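You operate a simulated robot arm through the tools that you are given. There is no shell and no other tool. Be economical: measure what you need, move in short steps, check, and stop when the job is done.

You run a simulated robot arm. Do the job below in one go: nothing can be reset, and whatever is moved stays where it is left.

JOB
Take the black filter from the top of the steel stand and leave it on the bottom shelf of the steel stand. Put the rubber mallet on the top of the steel stand away on the tool end of the pattern bench. Open the kiln door. Any order will do. Set down upright: rubber mallet.

Only the result counts: the job must be done as asked and must still hold three seconds after the hand-in. Knocking over, shifting, dropping, spilling or breaking anything else fails it.

ROBOT AND FRAMES
A 6-joint arm with a two-finger gripper on a trunk, on a base that drives. Base frame: it is fixed to the floor where the robot stands at the start and does not move with it; the origin is under the middle of the robot, x ahead of it, y to its left, z up. Units: mm, degrees, N and s.
With the tool pointing down near the work surface it reaches from about 240 to 480 mm from the robot's upright axis, wherever it stands. Its first joint turns from -115.0 to 115.0 degrees. Places, roughly: bottom shelf of the steel stand [900, -100, 100]; kiln door [1700, -1600, 900]; tool end of the pattern bench [5500, -3800, 800]. Payload 2.1 kg.
The TCP is the grasp point between the finger pads, 20 mm short of the fingertips. In the tool frame z runs along the fingers and y along their closing line. The gripper opens to 100 mm. The gripper's body begins 63 mm behind the TCP.
Orientation is that of the tool frame in the base frame, as a unit quaternion [x, y, z, w]. With the fingers straight down and closing along the base's y, the tool's x points along the base's -x, its y along +y and its z along -z.

CONTROLS
- The arm moves only by the tool servo_tool. Its argument "moves" is a list of rows, each an object (a shift or turn left out is 0, a gripper value left out holds the last) with "dp": the shift along the tool's x, y, z in mm, a list of three; "turn": the turn, a rotation vector about the tool's x, y, z in degrees, a list of three; "grip": the opening, from 0 (shut) to 1 (fully open). In form: [{"dp": [x, y, z], "turn": [rx, ry, rz], "grip": grip}, ...]. A call has 1 to 20 rows; each row shifts and turns the commanded pose from where the row before left it, along the tool's axes as they then stand. A row lasts 0.2 s, in which the tool goes at most 50 mm and 8.6 degrees; a call with a longer step from one row to the next is refused whole, and so is a gripper value outside its range. A pose out of reach is approached as far as the arm can. The call stops where the force on the tool passes 40 N (or 10 N more than at its start, if that is more) or the arm is blocked; 0.2 s more then pass. Each finger travels about 153 mm/s and halts on what it meets, pressing with about 30 N; the grip force reading is that of the motor and also rises with nothing between the fingers. The clock runs only during rows and for 0.2 s after the last one: add rows that do not move to give the fingers time. The reply holds the time, the measured pose of the TCP, the force on the tool along the base axes, the opening and the grip force, in the units named above and with some noise, with the torque about the TCP (base axes, N m) and any sound that the robot's microphone picked up, and new pictures: "show" is both (left out), scene, wrist or none.
- Cameras (640 x 400 px; columns grow to the right, rows downward): "scene" is now at [10.4, 108.6, 1659]; the picture's right is [-0.42, -0.91, 0.00], its down [-0.72, 0.34, -0.61] and it looks along [0.55, -0.26, -0.79] (base axes); focal length 286 px, centre (320, 200). "wrist" rides on the gripper at [70, -19, -99] in the tool frame; the picture's right is [0.26, 0.97, 0.00], its down [-0.75, 0.20, -0.63] and it looks along [-0.61, 0.16, 0.78] (tool axes); focal length 230 px, centre (320, 200). There is no depth. A picture from a camera that has moved, and an enlarged one, comes with that camera's place and axes in the base frame and with its lens.
- raise_lower(by): slides the trunk up (or, below 0, down) by that many mm; the arm and the scene camera ride with it, the base frame stays. It gives what a move gives, with no picture.
- base_move(legs): drives the robot by 1 to 6 legs, each [ahead, turn to the left] in mm and degrees, along the robot's own axes; the way and the turn of a leg run together, so that a leg with both is an arc; at most 1500 mm and 180 degrees a leg. The arm and the cameras ride along, it lands a little off, and it stops where it bumps. It gives what a move gives, and a new picture of the scene camera.
- turn_head(pan, tilt): turns the head with the scene camera to pan (to the left, within 155 degrees either way) and tilt (down, from -29 to 69), counted from straight ahead of the robot. It gives what a move gives, and a new picture of the scene camera.
- zoom(camera, box): a new picture of the part [left, top, right, bottom] of that camera's present view, enlarged. The clock stands still meanwhile.
- close_job(): hands the job in; it is judged then, once.

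Work in short steps. Places have to be worked out from the pictures, the camera data and where the tool is seen: move nearer, look again, correct. Check each grasp and each placing, and mend what went wrong. You have 165 turns and 260 pictures in all, those below and enlarged ones among them. Open the gripper and draw the arm clear of the work before you hand the job in, unless the task says otherwise; then end with one line.

The tools are called as name(argument=value, ...) on one line, values as JSON. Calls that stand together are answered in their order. servo_tool: Moves the arm, as the interface text tells. Its arguments: {"type":"object","properties":{"moves":{"type":"array","items":{"type":"object","properties":{"dp":{"type":"array","items":{"type":"number"}},"turn":{"type":"array","items":{"type":"number"}},"grip":{"type":"number"}}}},"show":{"type":"string","enum":["both","scene","wrist","none"]}},"required":["moves"]} The other tools are called the same way: raise_lower (by) slides the trunk up or down; base_move (legs) drives the base; turn_head (pan, tilt) turns the head that bears the scene camera; zoom (camera, box) takes an enlarged picture of a part of a camera's view; close_job () hands the job in.

At the start:

```text
t: 0.0
eef_pos: [271.4, -176.7, 1138.1]
tool_rot: [-0.001, 1.0, 0.0, 0.001]
wrist_force: [0.5, -0.4, 1.1]
torque: [0.0, -0.01, -0.01]
opening: 99.9
grasp_force: 0.0
trunk travel left (down, up): [-875.0, 115.0]
robot x, y, heading: [0.5, 0.1, -0.1]
head pan, tilt: [-25.1, 52.6]
```

scene: 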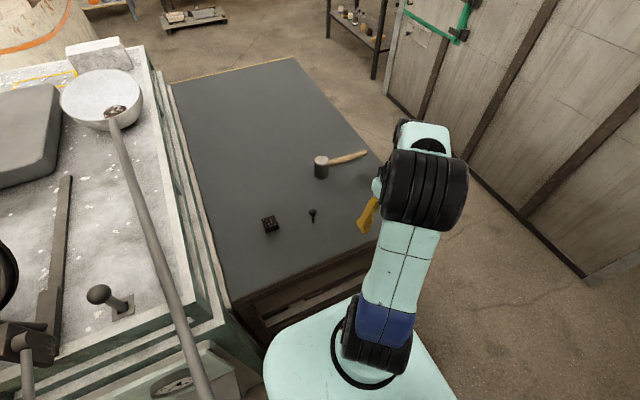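
wrist: 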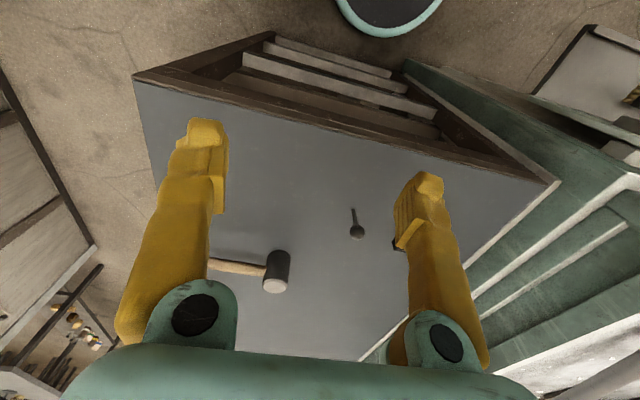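

I'll look closer at the objects on the stand to tell the filter from the other item.

zoom(camera="scene", box=[230, 130, 390, 250])

turn_head(pan=-45, tilt=15)

```text
3.33 times, centred on (310, 190) of scene
camera zoom: at [10.4, 108.6, 1659.0], right [-0.42, -0.91, 0.0], down [-0.72, 0.34, -0.61], along [0.55, -0.26, -0.79], focal length 954 px, centre (353, 233)
```

zoom: 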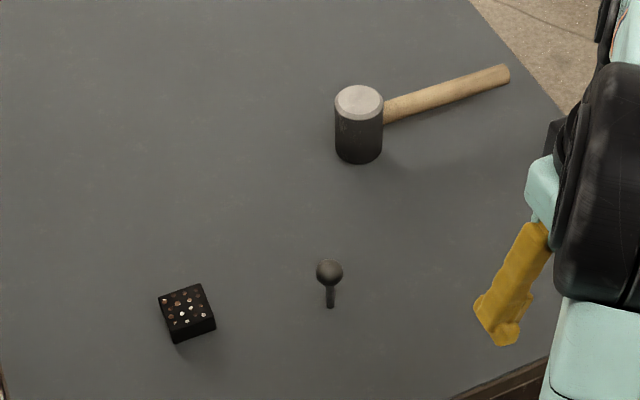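

```text
t: 1.0
eef_pos: [270.5, -177.3, 1138.1]
tool_rot: [0.001, 1.0, 0.0, 0.001]
wrist_force: [-0.3, 0.1, 0.7]
torque: [0.04, 0.01, 0.04]
opening: 99.9
grasp_force: 0.1
trunk travel left (down, up): [-875.0, 115.0]
robot x, y, heading: [0.4, -3.9, 0.2]
head pan, tilt: [-45.0, 15.0]
camera scene: at [9.0, 74.2, 1716.1], right [-0.71, -0.71, 0.0], down [-0.18, 0.18, -0.97], along [0.68, -0.68, -0.26], focal length 286 px, centre (320, 200)
```

scene: 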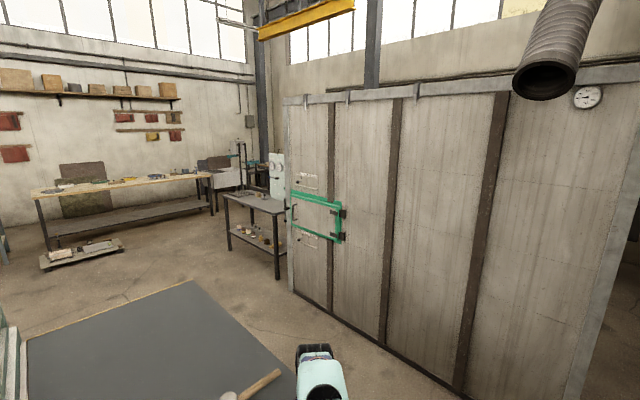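

zoom(camera="scene", box=[270, 160, 366, 250])

zoom(camera="scene", box=[20, 130, 290, 290])

turn_head(pan=0, tilt=50)

```text
4.44 times, centred on (318, 205) of scene
camera zoom: at [9.0, 74.2, 1716.1], right [-0.71, -0.71, 0.0], down [-0.18, 0.18, -0.97], along [0.68, -0.68, -0.26], focal length 1272 px, centre (329, 178)
```

zoom: 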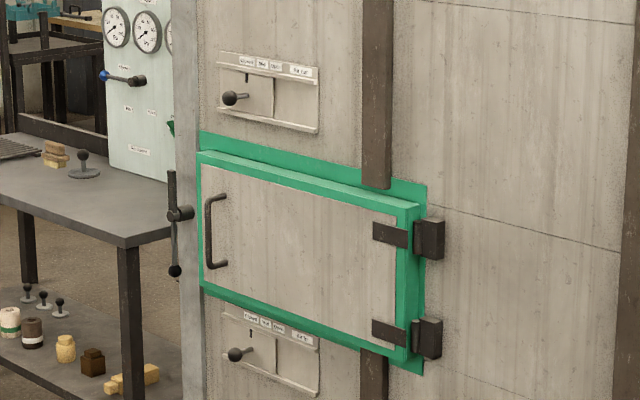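

```text
2.37 times, centred on (155, 210) of scene
camera zoom: at [9.0, 74.2, 1716.1], right [-0.71, -0.71, 0.0], down [-0.18, 0.18, -0.97], along [0.68, -0.68, -0.26], focal length 678 px, centre (711, 176)
```

zoom: 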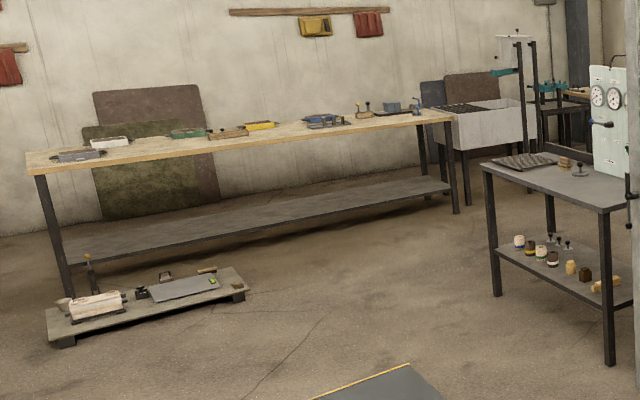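

```text
t: 2.2
eef_pos: [268.8, -177.0, 1138.9]
tool_rot: [0.001, 1.0, 0.0, 0.001]
wrist_force: [-0.5, 0.3, -0.4]
torque: [-0.03, -0.02, -0.01]
opening: 100.1
grasp_force: 0.1
trunk travel left (down, up): [-875.0, 115.0]
robot x, y, heading: [-0.9, 5.9, 0.1]
head pan, tilt: [0.0, 50.0]
camera scene: at [19.7, 140.0, 1662.5], right [0.0, -1.0, 0.0], down [-0.77, 0.0, -0.64], along [0.64, 0.0, -0.77], focal length 286 px, centre (320, 200)
```

scene: 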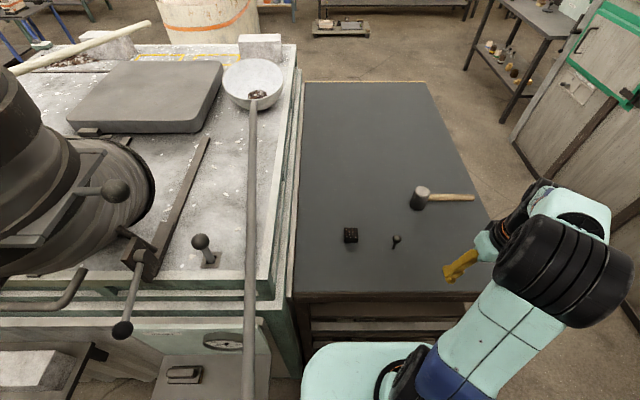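

zoom(camera="scene", box=[330, 215, 410, 265])

zoom(camera="scene", box=[400, 170, 490, 226])

```text
8.00 times, centred on (370, 240) of scene
camera zoom: at [19.7, 140.0, 1662.5], right [0.0, -1.0, 0.0], down [-0.77, 0.0, -0.64], along [0.64, 0.0, -0.77], focal length 2290 px, centre (-80, -120)
```

zoom: 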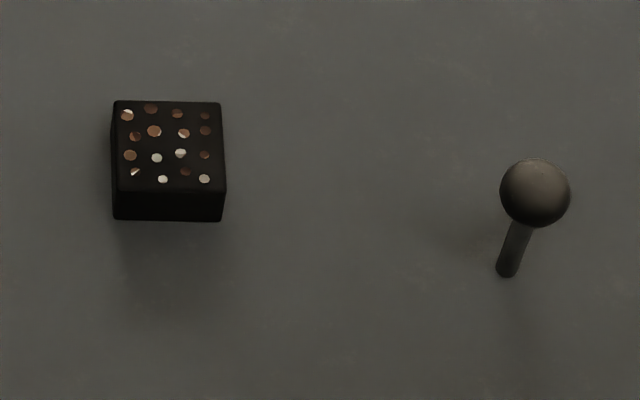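

```text
7.11 times, centred on (445, 198) of scene
camera zoom: at [19.7, 140.0, 1662.5], right [0.0, -1.0, 0.0], down [-0.77, 0.0, -0.64], along [0.64, 0.0, -0.77], focal length 2035 px, centre (-569, 214)
```

zoom: 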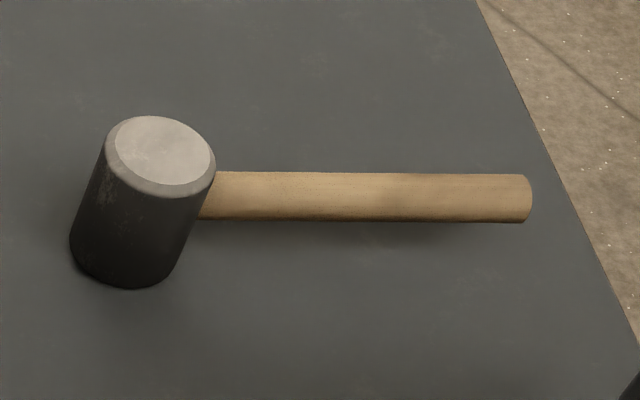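

The filter is roughly axis-aligned at about (467, 51), top near z≈975. I'll move above it at the present height and look through the wrist camera.

servo_tool(moves=[{"dp": [-28, 33, 0]}, {"dp": [-28, 33, 0]}, {"dp": [-28, 33, 0]}, {"dp": [-28, 33, 0]}, {"dp": [-28, 33, 0]}, {"dp": [-28, 33, 0]}, {"dp": [-28, 30, 0]}, {"dp": [0, 0, 0]}])

```text
t: 4.0
eef_pos: [462.0, 52.0, 1142.9]
tool_rot: [0.0, 1.0, 0.0, -0.001]
wrist_force: [0.5, -0.2, -0.2]
torque: [0.04, 0.0, 0.02]
opening: 99.9
grasp_force: 0.1
trunk travel left (down, up): [-875.0, 115.0]
robot x, y, heading: [-3.8, -2.2, 0.2]
head pan, tilt: [0.0, 50.0]
camera scene: at [18.9, 139.6, 1662.5], right [0.0, -1.0, 0.0], down [-0.77, 0.0, -0.64], along [0.64, 0.0, -0.77], focal length 286 px, centre (320, 200)
camera wrist: at [391.0, 31.8, 1240.9], right [-0.26, 0.97, 0.0], down [0.75, 0.2, 0.63], along [0.61, 0.16, -0.78], focal length 230 px, centre (320, 200)
```

scene: 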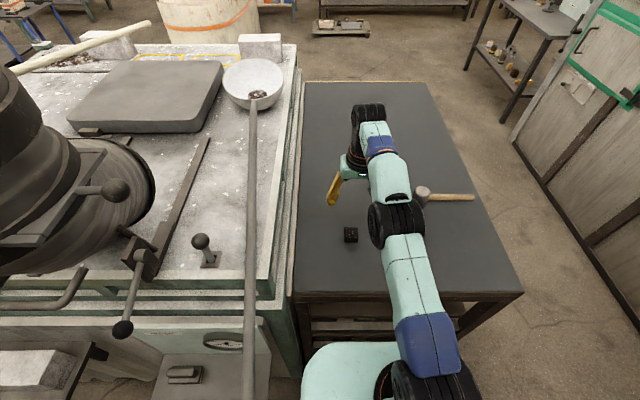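
wrist: 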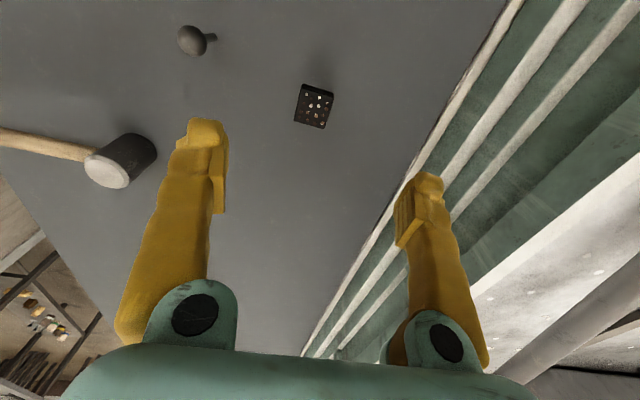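

Triangulated, the filter top is at about (472, 48, 967). I'll descend to z≈1005 above it and check.

servo_tool(moves=[{"dp": [-10, -4, 40]}, {"dp": [0, 0, 45]}, {"dp": [0, 0, 45]}, {"dp": [0, 0, 8]}, {"dp": [0, 0, 0]}])

```text
t: 5.2
eef_pos: [477.1, 45.4, 1000.7]
tool_rot: [0.0, 1.0, 0.0, 0.0]
wrist_force: [0.2, -0.1, 0.5]
torque: [0.0, -0.01, 0.01]
opening: 100.0
grasp_force: 0.2
trunk travel left (down, up): [-875.0, 115.0]
robot x, y, heading: [2.1, 0.6, 0.2]
head pan, tilt: [0.0, 50.0]
camera scene: at [19.4, 140.3, 1662.4], right [0.0, -1.0, 0.0], down [-0.77, 0.0, -0.64], along [0.64, 0.0, -0.77], focal length 286 px, centre (320, 200)
camera wrist: at [405.7, 26.0, 1099.9], right [-0.26, 0.97, 0.0], down [0.75, 0.2, 0.63], along [0.61, 0.16, -0.78], focal length 230 px, centre (320, 200)
```

scene: 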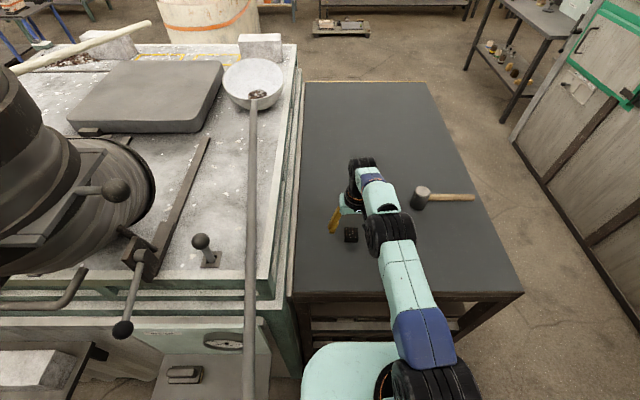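
wrist: 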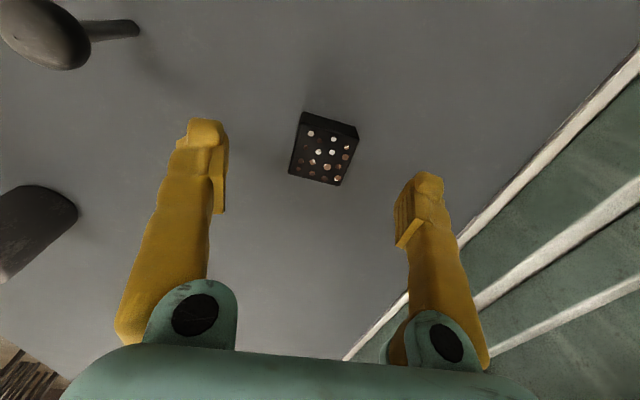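

Filter lies centred between the fingers at about (469, 45). I'll go down slowly, feeling for the stand, then close.

servo_tool(moves=[{"dp": [8, 0, 10]}, {"dp": [0, 0, 8]}, {"dp": [0, 0, 4]}, {"dp": [0, 0, 0]}])

```text
t: 6.2
eef_pos: [468.2, 46.2, 980.4]
tool_rot: [0.0, 1.0, 0.0, 0.0]
wrist_force: [-0.2, 0.1, -0.1]
torque: [0.03, -0.03, 0.01]
opening: 100.3
grasp_force: 0.0
trunk travel left (down, up): [-875.0, 115.0]
robot x, y, heading: [0.3, -3.2, -0.1]
head pan, tilt: [0.0, 50.0]
camera scene: at [19.7, 140.4, 1662.4], right [0.0, -1.0, 0.0], down [-0.77, 0.0, -0.64], along [0.64, 0.0, -0.77], focal length 286 px, centre (320, 200)
camera wrist: at [396.7, 26.3, 1079.0], right [-0.26, 0.97, 0.0], down [0.75, 0.2, 0.63], along [0.61, 0.16, -0.78], focal length 230 px, centre (320, 200)
```

scene: 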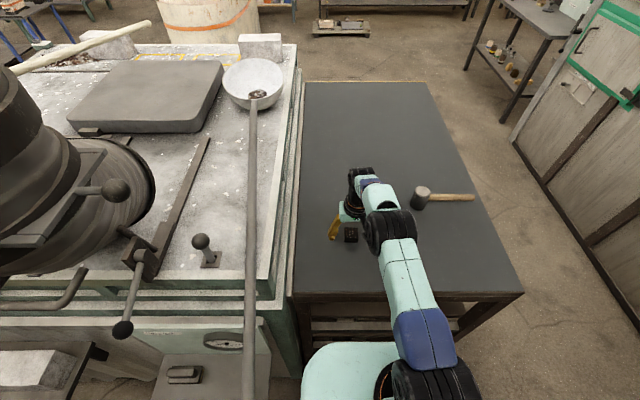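
wrist: 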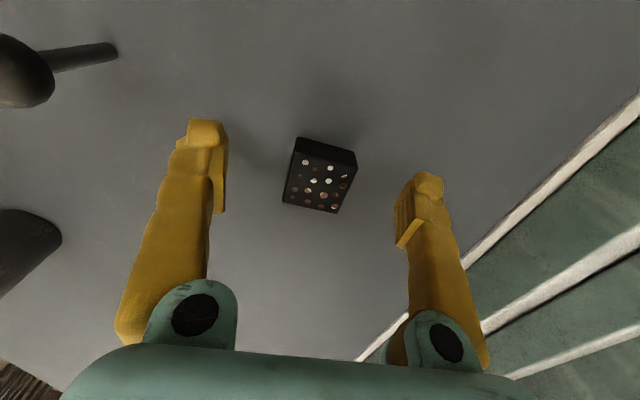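

servo_tool(moves=[{"dp": [0, -2, 4]}, {"dp": [0, 0, 4]}, {"dp": [0, 0, 0]}], show="wrist")

```text
t: 7.0
eef_pos: [468.1, 44.7, 971.2]
tool_rot: [-0.001, 1.0, 0.0, 0.0]
wrist_force: [-0.2, -0.2, -0.3]
torque: [0.02, 0.02, 0.03]
opening: 99.9
grasp_force: 0.0
trunk travel left (down, up): [-875.0, 115.0]
robot x, y, heading: [0.5, 2.9, 0.0]
head pan, tilt: [0.0, 50.0]
camera wrist: at [397.1, 24.6, 1070.3], right [-0.26, 0.97, 0.0], down [0.75, 0.2, 0.63], along [0.61, 0.16, -0.78], focal length 230 px, centre (320, 200)
```

wrist: 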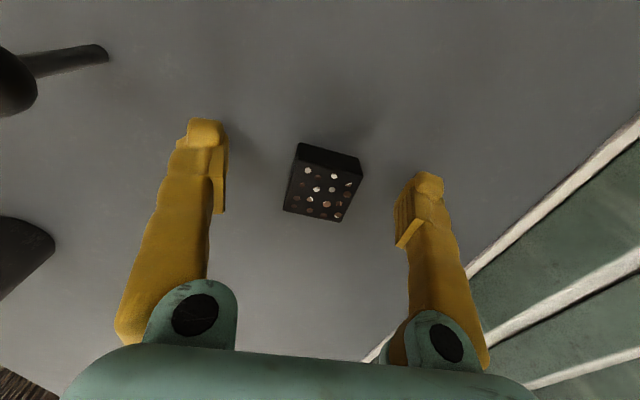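

servo_tool(moves=[{"dp": [0, 0, 3]}, {"dp": [0, 0, 3]}, {"dp": [0, 0, 0]}], show="wrist")

```text
t: 7.8
eef_pos: [466.7, 44.6, 965.1]
tool_rot: [0.001, 1.0, 0.001, 0.0]
wrist_force: [-0.9, 0.1, -0.7]
torque: [0.0, 0.03, 0.03]
opening: 99.9
grasp_force: 0.1
trunk travel left (down, up): [-875.0, 115.0]
robot x, y, heading: [-3.6, -1.5, 0.0]
head pan, tilt: [0.0, 50.0]
camera wrist: at [396.7, 25.2, 1064.2], right [-0.26, 0.97, 0.0], down [0.75, 0.2, 0.63], along [0.61, 0.16, -0.78], focal length 230 px, centre (320, 200)
```

wrist: 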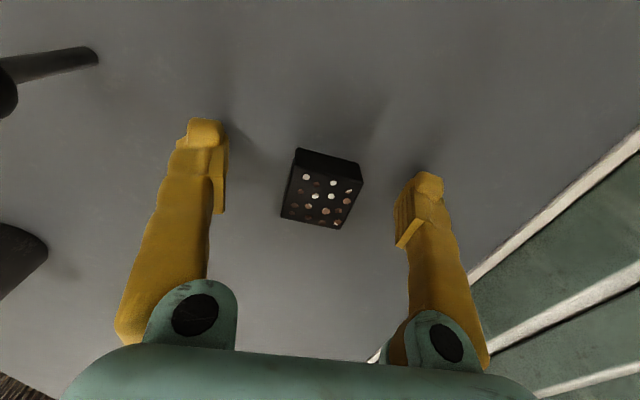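

servo_tool(moves=[{"dp": [-3, 0, 3]}, {"dp": [-3, 0, 3]}, {"dp": [0, 0, 3]}, {"dp": [0, 0, 0]}], show="wrist")

```text
t: 8.8
eef_pos: [473.8, 44.3, 956.1]
tool_rot: [-0.001, 1.0, 0.0, 0.0]
wrist_force: [-0.5, -0.3, 0.6]
torque: [0.01, 0.0, 0.0]
opening: 100.0
grasp_force: 0.1
trunk travel left (down, up): [-875.0, 115.0]
robot x, y, heading: [1.1, -1.2, -0.2]
head pan, tilt: [0.0, 50.0]
camera wrist: at [401.8, 25.4, 1055.4], right [-0.26, 0.97, 0.0], down [0.75, 0.2, 0.63], along [0.61, 0.16, -0.78], focal length 230 px, centre (320, 200)
```

wrist: 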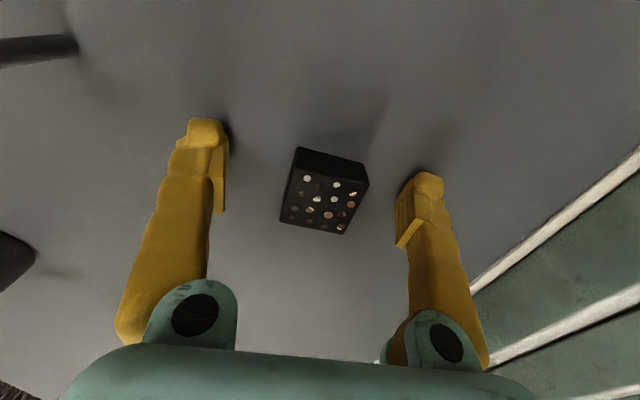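

Shadows show the tips just above the surface; one small step more and close.

servo_tool(moves=[{"dp": [0, 1, 2]}, {"grip": 0.6}, {"grip": 0.45}, {"grip": 0.3}, {"grip": 0.2}, {"grip": 0.2}], show="wrist")

```text
t: 9.6
eef_pos: [472.5, 43.4, 959.1]
tool_rot: [0.001, 1.0, -0.001, 0.006]
wrist_force: [-4.0, -4.8, 18.9]
torque: [0.11, 0.19, 0.22]
opening: 39.1
grasp_force: 6.6
trunk travel left (down, up): [-875.0, 115.0]
robot x, y, heading: [0.4, -1.0, -0.1]
head pan, tilt: [0.0, 50.0]
stopped in row 4: the force on the tool passed its limit at 43 N (the readings are from after the stop); the commanded pose is now the measured one
camera wrist: at [399.7, 23.6, 1057.7], right [-0.26, 0.97, -0.01], down [0.74, 0.2, 0.64], along [0.62, 0.16, -0.77], focal length 230 px, centre (320, 200)
```

wrist: 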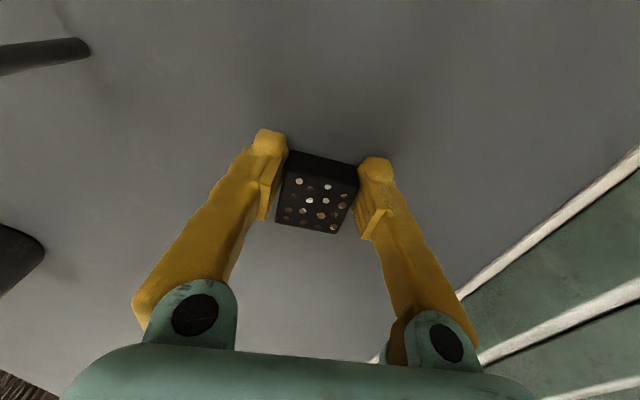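

Contact with both the surface and the filter (opening 39 mm). Finish the grip and lift.

servo_tool(moves=[{"dp": [0, 0, -1], "grip": 0.25}, {"grip": 0.2}, {"grip": 0.2}, {"grip": 0.2}], show="wrist")

servo_tool(moves=[{"dp": [0, 0, -20]}, {"dp": [0, 0, -40]}, {"dp": [0, 0, -45]}, {"dp": [0, 0, -45]}, {"dp": [0, 0, 0]}], show="both")

```text
t: 10.6
eef_pos: [472.4, 44.3, 957.9]
tool_rot: [0.001, 1.0, 0.0, 0.005]
wrist_force: [-2.9, -3.5, 18.5]
torque: [-0.01, 0.07, -0.06]
opening: 37.9
grasp_force: 29.9
trunk travel left (down, up): [-875.0, 115.0]
robot x, y, heading: [-0.4, 4.6, -0.1]
head pan, tilt: [0.0, 50.0]
camera wrist: at [400.2, 23.8, 1057.7], right [-0.26, 0.97, 0.0], down [0.74, 0.2, 0.64], along [0.62, 0.16, -0.77], focal length 230 px, centre (320, 200)
```

wrist: 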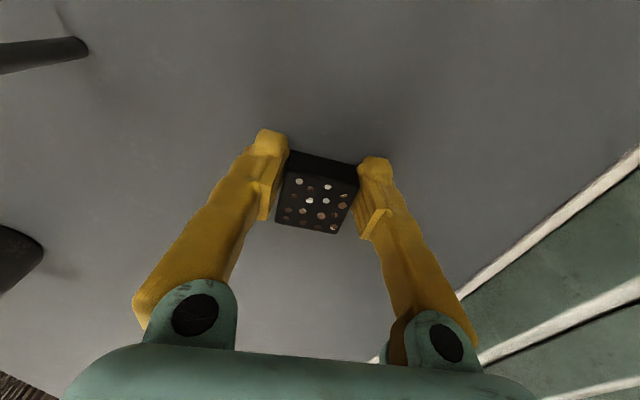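

```text
t: 11.8
eef_pos: [474.5, 45.2, 1105.6]
tool_rot: [0.001, 1.0, -0.001, 0.003]
wrist_force: [0.6, -0.1, 1.2]
torque: [-0.01, 0.01, 0.04]
opening: 20.0
grasp_force: 0.1
trunk travel left (down, up): [-875.0, 115.0]
robot x, y, heading: [0.8, 0.3, -0.2]
head pan, tilt: [0.0, 50.0]
camera scene: at [19.8, 140.1, 1662.4], right [0.0, -1.0, 0.0], down [-0.77, 0.0, -0.64], along [0.64, 0.0, -0.77], focal length 286 px, centre (320, 200)
camera wrist: at [402.5, 25.4, 1204.3], right [-0.26, 0.97, 0.0], down [0.75, 0.2, 0.63], along [0.61, 0.16, -0.77], focal length 230 px, centre (320, 200)
```

scene: 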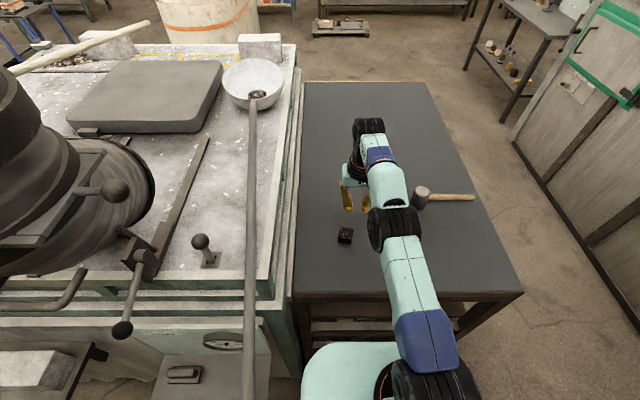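
wrist: 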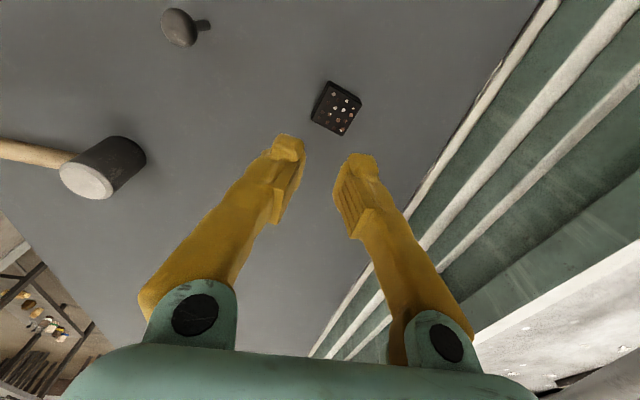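

The filter slipped out and stayed on the stand, slightly rotated. I'll check its new pose closely before regripping.

zoom(camera="scene", box=[320, 215, 370, 247])

zoom(camera="wrist", box=[300, 70, 380, 145])

```text
12.50 times, centred on (345, 231) of scene
camera zoom: at [19.8, 140.1, 1662.4], right [0.0, -1.0, 0.0], down [-0.77, 0.0, -0.64], along [0.64, 0.0, -0.77], focal length 3578 px, centre (8, -188)
```

zoom: 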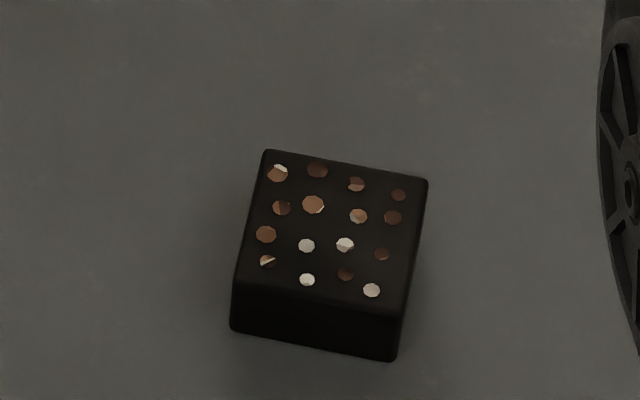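

```text
5.33 times, centred on (340, 108) of wrist
camera zoom: at [402.5, 25.4, 1204.3], right [-0.26, 0.97, 0.0], down [0.75, 0.2, 0.63], along [0.61, 0.16, -0.77], focal length 1227 px, centre (213, 693)
```

zoom: 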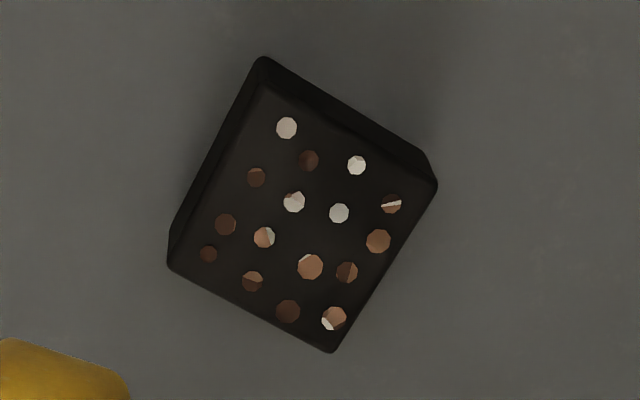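

The filter is at about (479, 64), yawed about −11°. That's at the end of my reach, so I'll drive forward 50 mm first.

base_move(legs=[[50, 0]])

```text
t: 12.7
eef_pos: [526.9, 46.2, 1111.6]
tool_rot: [0.0, 1.0, -0.002, 0.006]
wrist_force: [-0.2, 0.4, -1.0]
torque: [0.03, -0.04, 0.0]
opening: 19.9
grasp_force: 0.2
trunk travel left (down, up): [-875.0, 115.0]
robot x, y, heading: [51.8, 1.5, -0.4]
head pan, tilt: [0.0, 50.0]
camera scene: at [72.1, 140.6, 1662.2], right [0.0, -1.0, 0.0], down [-0.77, 0.0, -0.64], along [0.64, 0.0, -0.77], focal length 286 px, centre (320, 200)
```

scene: 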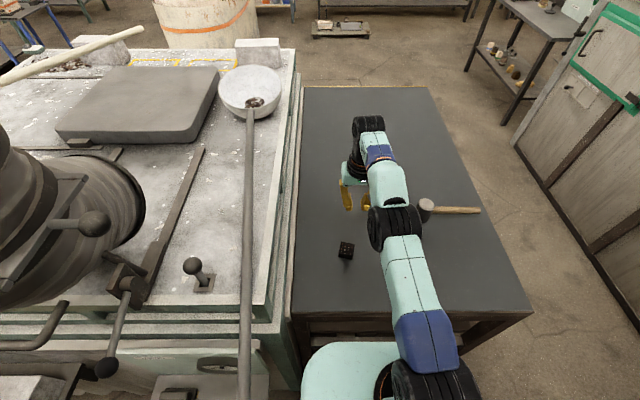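

servo_tool(moves=[{"dp": [24, 9, 20], "grip": 0.8}, {"dp": [24, 9, 35]}, {"turn": [0, 0, 5.5], "dp": [0, 0, 30]}, {"turn": [0, 0, 5], "dp": [0, 0, 20]}, {}], show="both")

```text
t: 13.9
eef_pos: [478.3, 63.3, 1006.2]
tool_rot: [0.093, 0.996, -0.001, 0.007]
wrist_force: [-0.4, -0.6, -0.8]
torque: [-0.03, 0.0, -0.01]
opening: 80.3
grasp_force: 0.1
trunk travel left (down, up): [-875.0, 115.0]
robot x, y, heading: [50.9, 4.3, -0.0]
head pan, tilt: [0.0, 50.0]
camera scene: at [70.6, 140.4, 1662.4], right [0.0, -1.0, 0.0], down [-0.77, 0.0, -0.64], along [0.64, 0.0, -0.77], focal length 286 px, centre (320, 200)
camera wrist: at [403.6, 57.9, 1103.9], right [-0.07, 1.0, 0.0], down [0.77, 0.06, 0.64], along [0.64, 0.05, -0.77], focal length 230 px, centre (320, 200)
```

scene: 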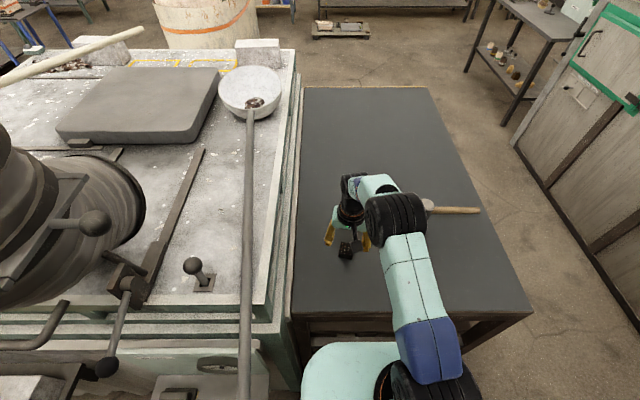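
wrist: 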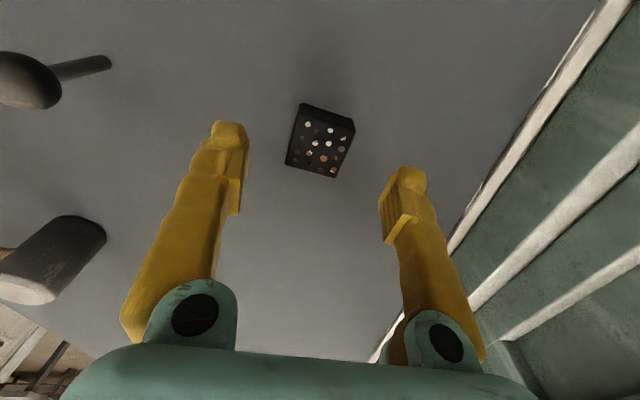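

Well centred and aligned. Descend to the surface and stop at touch.

servo_tool(moves=[{"dp": [0, 0, 20]}, {"dp": [0, 0, 20]}, {"dp": [0, 0, 5]}, {}], show="wrist")

```text
t: 14.9
eef_pos: [479.9, 64.5, 960.3]
tool_rot: [0.092, 0.996, 0.0, 0.006]
wrist_force: [0.5, -0.1, 0.5]
torque: [0.0, -0.04, -0.01]
opening: 80.1
grasp_force: 0.0
trunk travel left (down, up): [-875.0, 115.0]
robot x, y, heading: [53.4, -0.8, -0.3]
head pan, tilt: [0.0, 50.0]
camera wrist: at [405.3, 58.6, 1057.8], right [-0.08, 1.0, 0.0], down [0.77, 0.06, 0.64], along [0.64, 0.05, -0.77], focal length 230 px, centre (320, 200)
```

wrist: 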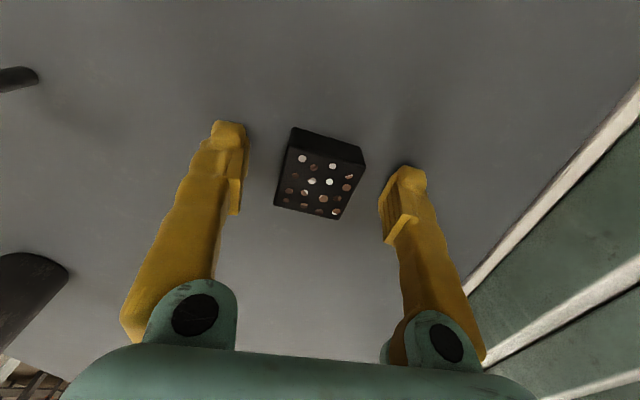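

servo_tool(moves=[{"dp": [-5, 0, 3]}, {"grip": 0.5}, {"grip": 0.3}, {"grip": 0.2}, {"grip": 0.1}, {"grip": 0.1}], show="wrist")

```text
t: 16.3
eef_pos: [482.8, 64.6, 961.2]
tool_rot: [0.092, 0.996, 0.0, 0.009]
wrist_force: [1.9, -2.1, 22.9]
torque: [-0.16, 0.17, 0.09]
opening: 38.1
grasp_force: 29.6
trunk travel left (down, up): [-875.0, 115.0]
robot x, y, heading: [52.6, 0.4, -0.0]
head pan, tilt: [0.0, 50.0]
camera wrist: at [408.0, 57.0, 1057.2], right [-0.08, 1.0, 0.0], down [0.76, 0.06, 0.64], along [0.64, 0.05, -0.77], focal length 230 px, centre (320, 200)
```

wrist: 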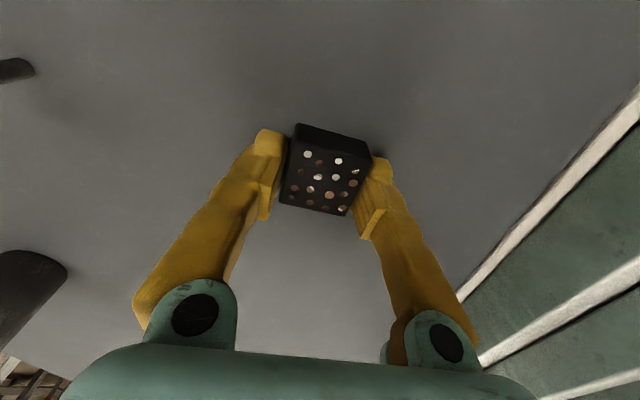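

Grip at 38 mm, 30 N. Lift gently and check.

servo_tool(moves=[{"dp": [0, 0, -3]}, {"dp": [0, 0, -5]}, {"dp": [0, 0, -8]}, {"dp": [0, 0, -15]}, {}], show="wrist")

```text
t: 17.5
eef_pos: [485.4, 62.8, 989.9]
tool_rot: [0.092, 0.996, -0.001, 0.006]
wrist_force: [0.0, 0.9, -0.2]
torque: [0.01, 0.02, -0.02]
opening: 38.0
grasp_force: 30.3
trunk travel left (down, up): [-875.0, 115.0]
robot x, y, heading: [52.7, -1.6, -0.3]
head pan, tilt: [0.0, 50.0]
camera wrist: at [410.4, 57.0, 1087.3], right [-0.08, 1.0, 0.0], down [0.77, 0.06, 0.64], along [0.64, 0.05, -0.77], focal length 230 px, centre (320, 200)
```

wrist: 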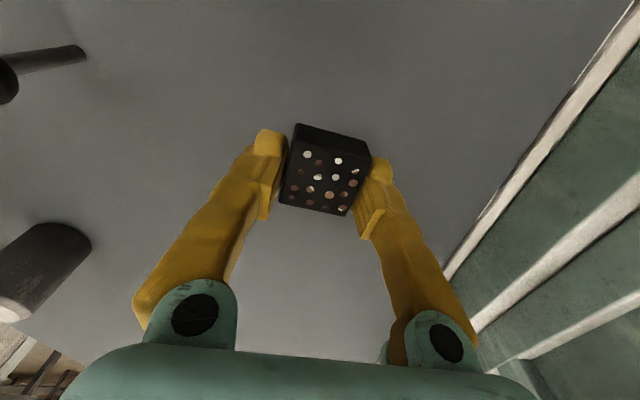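

Held firmly. Lift, tuck the arm back, then back the robot away to view the stand's lower shelves.

servo_tool(moves=[{"dp": [0, 0, -40]}, {"dp": [0, 0, -45]}, {"dp": [0, 0, -45]}, {"dp": [45, 0, -10]}, {"dp": [45, 0, 0]}, {"dp": [45, 0, 0]}, {"dp": [40, 0, 0]}, {}], show="none")

base_move(legs=[[-500, 0], [0, -60]])

```text
t: 19.3
eef_pos: [310.5, 92.9, 1124.3]
tool_rot: [0.092, 0.996, -0.001, 0.005]
wrist_force: [0.5, 0.3, 0.3]
torque: [0.0, 0.02, 0.01]
opening: 38.0
grasp_force: 29.6
trunk travel left (down, up): [-875.0, 115.0]
robot x, y, heading: [48.4, 3.2, -0.1]
head pan, tilt: [0.0, 50.0]
```

```text
t: 25.0
eef_pos: [-240.7, -179.8, 1124.5]
tool_rot: [0.58, 0.814, -0.003, 0.004]
wrist_force: [0.6, -0.2, 0.1]
torque: [-0.02, 0.01, 0.05]
opening: 38.1
grasp_force: 29.9
trunk travel left (down, up): [-875.0, 115.0]
robot x, y, heading: [-449.5, 0.2, -60.5]
head pan, tilt: [0.0, 50.0]
camera scene: at [-316.4, 54.7, 1662.4], right [-0.87, -0.49, 0.0], down [-0.38, 0.67, -0.64], along [0.32, -0.56, -0.77], focal length 286 px, centre (320, 200)
```

scene: 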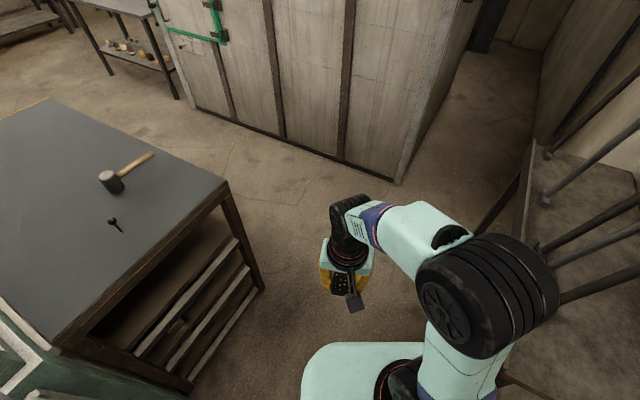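

The stand's near end has rails, so I'll go round to its long right side, which faces the kiln.

base_move(legs=[[1080, 0], [0, 60], [650, 0], [0, 90]])

turn_head(pan=0, tilt=60)

```text
t: 40.1
eef_pos: [643.8, -654.9, 1123.6]
tool_rot: [-0.635, 0.773, 0.004, 0.005]
wrist_force: [-0.5, 0.4, -0.4]
torque: [-0.02, -0.03, 0.01]
opening: 38.0
grasp_force: 30.2
trunk travel left (down, up): [-875.0, 115.0]
robot x, y, heading: [738.1, -913.4, 89.3]
head pan, tilt: [0.0, 50.0]
camera scene: at [599.8, -895.7, 1662.4], right [1.0, -0.01, 0.0], down [-0.01, -0.77, -0.64], along [0.01, 0.64, -0.77], focal length 286 px, centre (320, 200)
```

scene: 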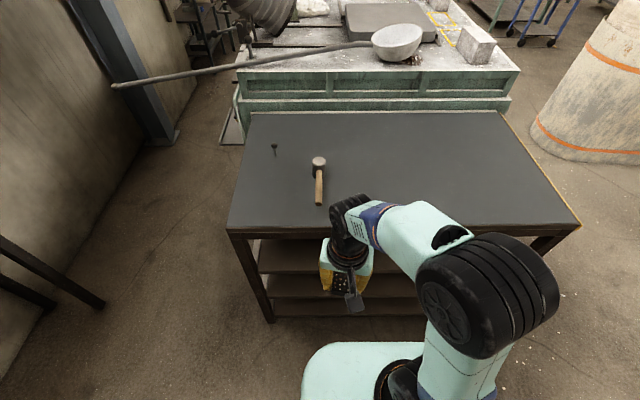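

```text
t: 40.8
eef_pos: [645.4, -655.5, 1125.8]
tool_rot: [-0.636, 0.772, 0.004, 0.005]
wrist_force: [-0.1, 0.0, -0.8]
torque: [0.0, -0.02, -0.01]
opening: 38.2
grasp_force: 30.3
trunk travel left (down, up): [-875.0, 115.0]
robot x, y, heading: [737.4, -912.2, 89.4]
head pan, tilt: [0.0, 60.0]
camera scene: at [599.6, -906.1, 1649.9], right [1.0, -0.01, 0.0], down [-0.01, -0.87, -0.5], along [0.01, 0.5, -0.87], focal length 286 px, centre (320, 200)
```

scene: 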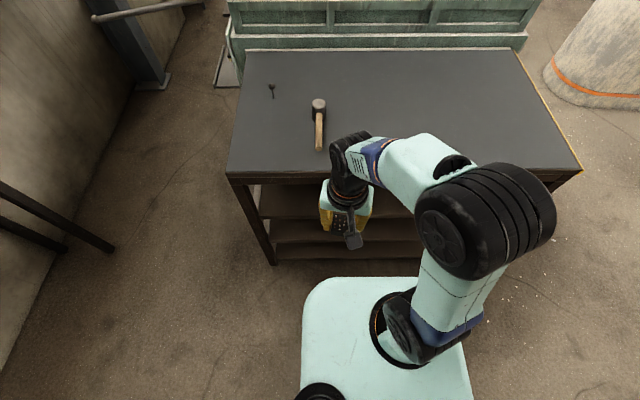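

The stand's side shows several shelves. I'll lower the trunk to look at the gaps between them.

raise_lower(by=-650)

turn_head(pan=5, tilt=48)

servo_tool(moves=[{}], show="wrist")

```text
refused: -650 is not a number from -400 to 400
```

```text
t: 41.6
eef_pos: [645.9, -655.8, 1124.6]
tool_rot: [-0.635, 0.772, 0.004, 0.005]
wrist_force: [-0.1, -0.5, -0.4]
torque: [0.01, 0.01, -0.01]
opening: 37.9
grasp_force: 30.3
trunk travel left (down, up): [-875.0, 115.0]
robot x, y, heading: [738.3, -914.4, 89.5]
head pan, tilt: [5.0, 48.0]
camera scene: at [592.9, -894.3, 1665.1], right [1.0, 0.08, 0.0], down [0.06, -0.74, -0.67], along [-0.05, 0.67, -0.74], focal length 286 px, centre (320, 200)
```

scene: 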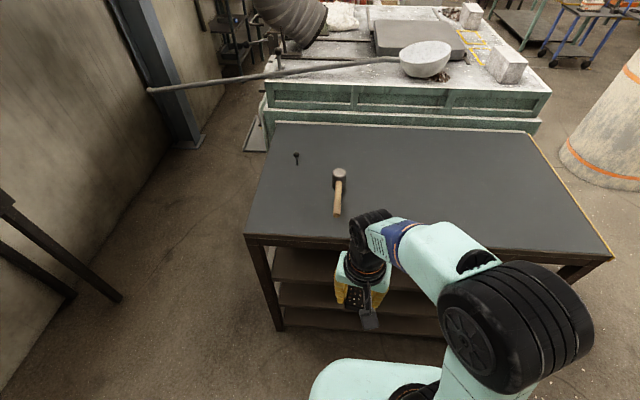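

```text
t: 42.0
eef_pos: [645.9, -654.7, 1124.3]
tool_rot: [-0.635, 0.772, 0.004, 0.005]
wrist_force: [-0.5, 0.2, -0.2]
torque: [0.0, 0.01, 0.03]
opening: 38.2
grasp_force: 30.2
trunk travel left (down, up): [-875.0, 115.0]
robot x, y, heading: [736.5, -914.9, 89.5]
head pan, tilt: [5.0, 48.0]
camera wrist: at [648.7, -729.7, 1222.3], right [-1.0, -0.07, 0.0], down [-0.05, 0.77, 0.64], along [-0.04, 0.64, -0.77], focal length 230 px, centre (320, 200)
```

wrist: 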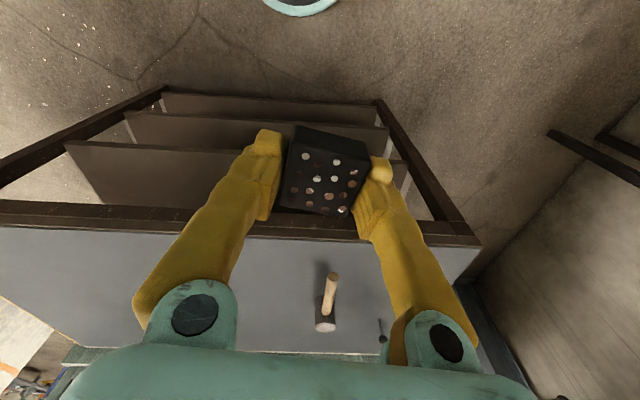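

raise_lower(by=-400)

turn_head(pan=5, tilt=48)

```text
t: 45.8
eef_pos: [645.0, -655.8, 724.6]
tool_rot: [-0.635, 0.772, 0.004, 0.005]
wrist_force: [0.5, 0.6, -0.1]
torque: [-0.01, 0.03, 0.01]
opening: 38.5
grasp_force: 30.1
trunk travel left (down, up): [-475.0, 515.0]
robot x, y, heading: [732.8, -916.5, 89.4]
head pan, tilt: [5.0, 48.0]
```

```text
t: 46.4
eef_pos: [644.7, -655.3, 723.7]
tool_rot: [-0.636, 0.772, 0.004, 0.005]
wrist_force: [-0.5, 0.3, 0.1]
torque: [-0.01, 0.01, 0.0]
opening: 38.0
grasp_force: 30.3
trunk travel left (down, up): [-475.0, 515.0]
robot x, y, heading: [737.1, -913.3, 89.4]
head pan, tilt: [5.0, 48.0]
camera scene: at [593.0, -894.2, 1265.1], right [1.0, 0.08, 0.0], down [0.06, -0.74, -0.67], along [-0.05, 0.67, -0.74], focal length 286 px, centre (320, 200)
```

scene: 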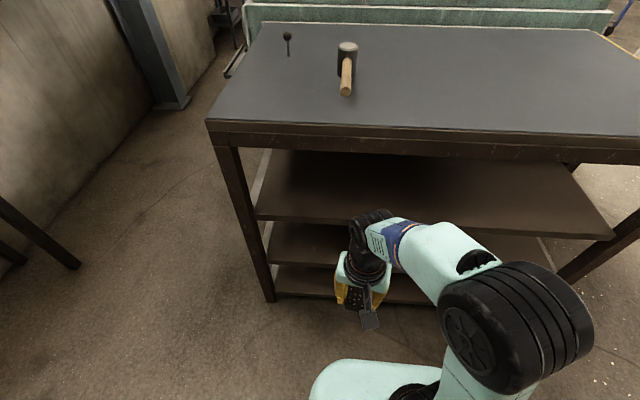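

raise_lower(by=-400)

turn_head(pan=5, tilt=25)

servo_tool(moves=[{}], show="wrist")

```text
t: 50.2
eef_pos: [646.5, -655.0, 325.4]
tool_rot: [-0.636, 0.772, 0.004, 0.005]
wrist_force: [0.1, -0.2, -0.5]
torque: [-0.02, 0.03, 0.02]
opening: 38.2
grasp_force: 30.8
trunk travel left (down, up): [-75.0, 915.0]
robot x, y, heading: [739.5, -917.0, 89.3]
head pan, tilt: [5.0, 48.0]
```

```text
t: 51.1
eef_pos: [646.1, -656.2, 324.4]
tool_rot: [-0.636, 0.772, 0.004, 0.004]
wrist_force: [-0.3, 0.1, -0.2]
torque: [0.0, 0.01, -0.01]
opening: 38.2
grasp_force: 29.5
trunk travel left (down, up): [-75.0, 915.0]
robot x, y, heading: [735.9, -913.7, 89.5]
head pan, tilt: [5.0, 25.0]
camera scene: at [592.0, -880.9, 899.8], right [1.0, 0.08, 0.0], down [0.03, -0.42, -0.91], along [-0.07, 0.9, -0.42], focal length 286 px, centre (320, 200)
```

scene: 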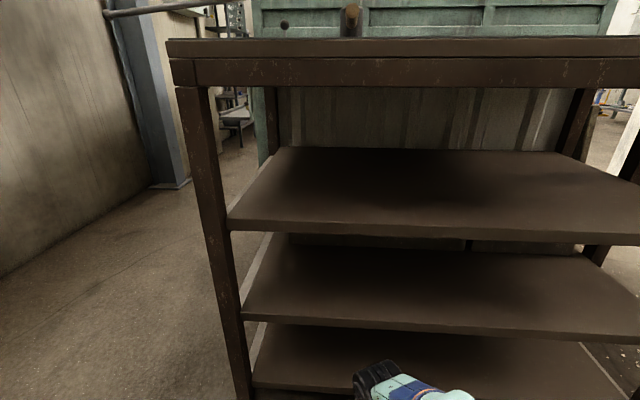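

```text
t: 51.5
eef_pos: [644.8, -654.7, 324.7]
tool_rot: [-0.636, 0.772, 0.005, 0.005]
wrist_force: [0.3, 0.2, -0.8]
torque: [-0.02, 0.03, -0.01]
opening: 38.0
grasp_force: 29.8
trunk travel left (down, up): [-75.0, 915.0]
robot x, y, heading: [736.9, -915.9, 89.7]
head pan, tilt: [5.0, 25.0]
camera wrist: at [648.9, -729.6, 422.2], right [-1.0, -0.07, 0.0], down [-0.05, 0.77, 0.64], along [-0.04, 0.64, -0.77], focal length 230 px, centre (320, 200)
```

wrist: 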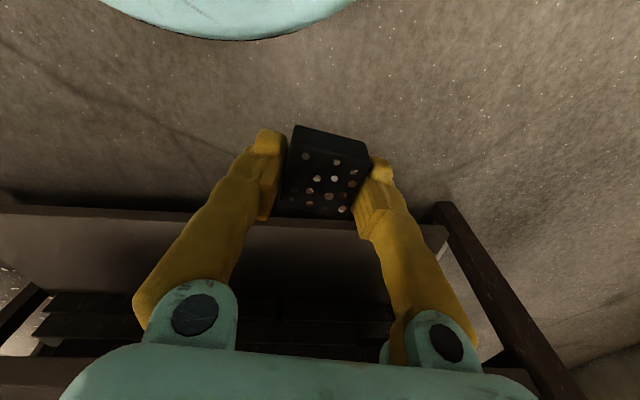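

The bottom shelf is empty, its top at z≈60, front edge y≈−372, with about 250 mm of headroom. I'll square the tool to the stand and pitch it about 40° forward so it can go under the shelf above.

servo_tool(moves=[{"turn": [0, 0, -5.5]}, {"turn": [0, 0, -5.5]}, {"turn": [0, -8, 0]}, {"turn": [0, -8, 0]}, {"turn": [0, -8, 0]}, {"turn": [0, -8, 0]}, {"turn": [0, -8, 0]}, {}], show="wrist")

base_move(legs=[[190, 0]])

```text
t: 53.3
eef_pos: [605.6, -621.8, 353.5]
tool_rot: [-0.663, 0.663, 0.244, 0.247]
wrist_force: [0.0, -0.4, -0.3]
torque: [-0.02, 0.0, 0.06]
opening: 38.2
grasp_force: 30.1
out of reach, approached as far as the arm can: row 5, 6, 7
trunk travel left (down, up): [-75.0, 915.0]
robot x, y, heading: [737.1, -913.3, 89.6]
head pan, tilt: [5.0, 25.0]
camera wrist: at [623.4, -740.0, 382.8], right [-0.97, -0.19, -0.17], down [-0.2, 0.16, 0.97], along [-0.16, 0.97, -0.19], focal length 230 px, centre (320, 200)
```

wrist: 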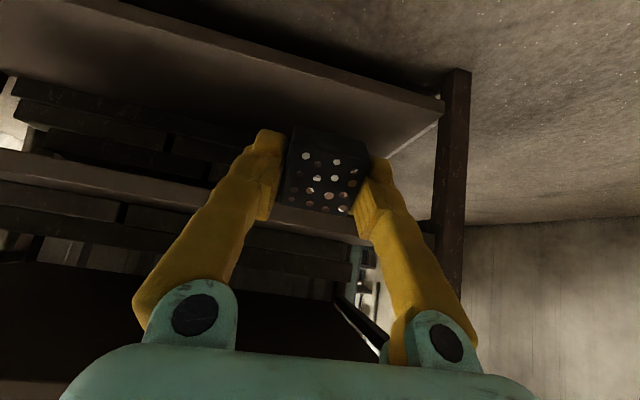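

```text
t: 54.8
eef_pos: [607.3, -437.6, 353.6]
tool_rot: [-0.662, 0.664, 0.244, 0.247]
wrist_force: [-0.4, -0.3, 0.1]
torque: [0.03, -0.02, 0.02]
opening: 38.2
grasp_force: 29.9
trunk travel left (down, up): [-75.0, 915.0]
robot x, y, heading: [738.1, -733.4, 89.5]
head pan, tilt: [5.0, 25.0]
camera scene: at [594.0, -697.1, 899.9], right [1.0, 0.08, 0.0], down [0.03, -0.42, -0.91], along [-0.07, 0.9, -0.42], focal length 286 px, centre (320, 200)
```

scene: 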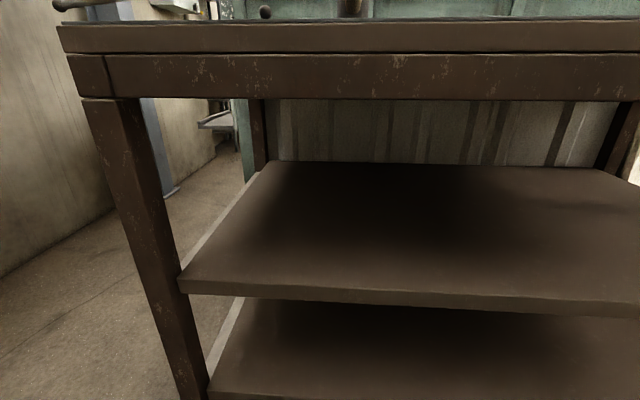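

Now lower the trunk fully, then ease the tool forward and down to z≈150.

raise_lower(by=-75)

servo_tool(moves=[{"dp": [13.8, 0, 30.3]}, {"dp": [13.8, 0, 30.3]}, {"dp": [13.8, 0, 30.3]}, {"dp": [13.8, 0, 30.3]}, {}], show="wrist")

turn_head(pan=5, tilt=55)

```text
t: 56.0
eef_pos: [608.7, -437.2, 278.1]
tool_rot: [-0.663, 0.664, 0.244, 0.247]
wrist_force: [0.8, 0.5, 0.5]
torque: [-0.01, 0.01, 0.01]
opening: 38.1
grasp_force: 30.1
trunk travel left (down, up): [0.0, 990.0]
robot x, y, heading: [739.1, -725.6, 89.4]
head pan, tilt: [5.0, 25.0]
```

```text
t: 56.9
eef_pos: [602.0, -408.2, 179.2]
tool_rot: [0.667, -0.66, -0.243, -0.245]
wrist_force: [4.4, -7.1, 66.2]
torque: [-9.47, -1.11, 0.46]
opening: 38.5
grasp_force: 29.5
out of reach, approached as far as the arm can: row 1, 4
trunk travel left (down, up): [0.0, 990.0]
robot x, y, heading: [739.0, -731.8, 89.1]
head pan, tilt: [5.0, 25.0]
stopped in row 4: the force on the tool passed its limit at 151 N (the readings are from after the stop); the commanded pose is now the measured one
camera wrist: at [619.7, -526.1, 210.0], right [-0.96, -0.2, -0.17], down [-0.21, 0.16, 0.96], along [-0.17, 0.97, -0.2], focal length 230 px, centre (320, 200)
```

wrist: 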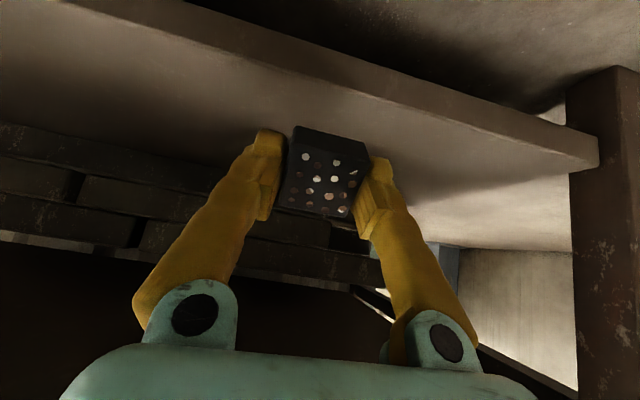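

```text
t: 57.8
eef_pos: [602.1, -407.9, 180.7]
tool_rot: [0.666, -0.66, -0.246, -0.246]
wrist_force: [0.2, -0.4, 113.6]
torque: [-16.63, -2.05, 0.02]
opening: 38.0
grasp_force: 29.4
trunk travel left (down, up): [0.0, 990.0]
robot x, y, heading: [739.5, -729.0, 89.5]
head pan, tilt: [5.0, 55.0]
camera scene: at [598.5, -721.3, 782.3], right [1.0, 0.08, 0.0], down [0.06, -0.81, -0.58], along [-0.05, 0.58, -0.81], focal length 286 px, centre (320, 200)
```

scene: 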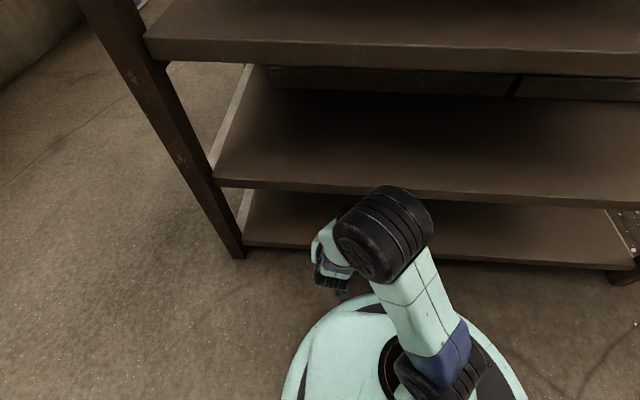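

The underside of the gripper/camera is pressing on the robot's own base. I'll back straight up, then go forward before descending.

servo_tool(moves=[{"dp": [-13, 0, -15]}, {"dp": [-7, 0, -8]}, {}], show="none")

```text
t: 58.6
eef_pos: [603.1, -407.0, 206.5]
tool_rot: [0.667, -0.662, -0.239, -0.245]
wrist_force: [0.2, -0.6, -0.6]
torque: [0.02, -0.01, -0.01]
opening: 38.2
grasp_force: 30.4
trunk travel left (down, up): [0.0, 990.0]
robot x, y, heading: [739.6, -731.4, 89.2]
head pan, tilt: [5.0, 55.0]
```

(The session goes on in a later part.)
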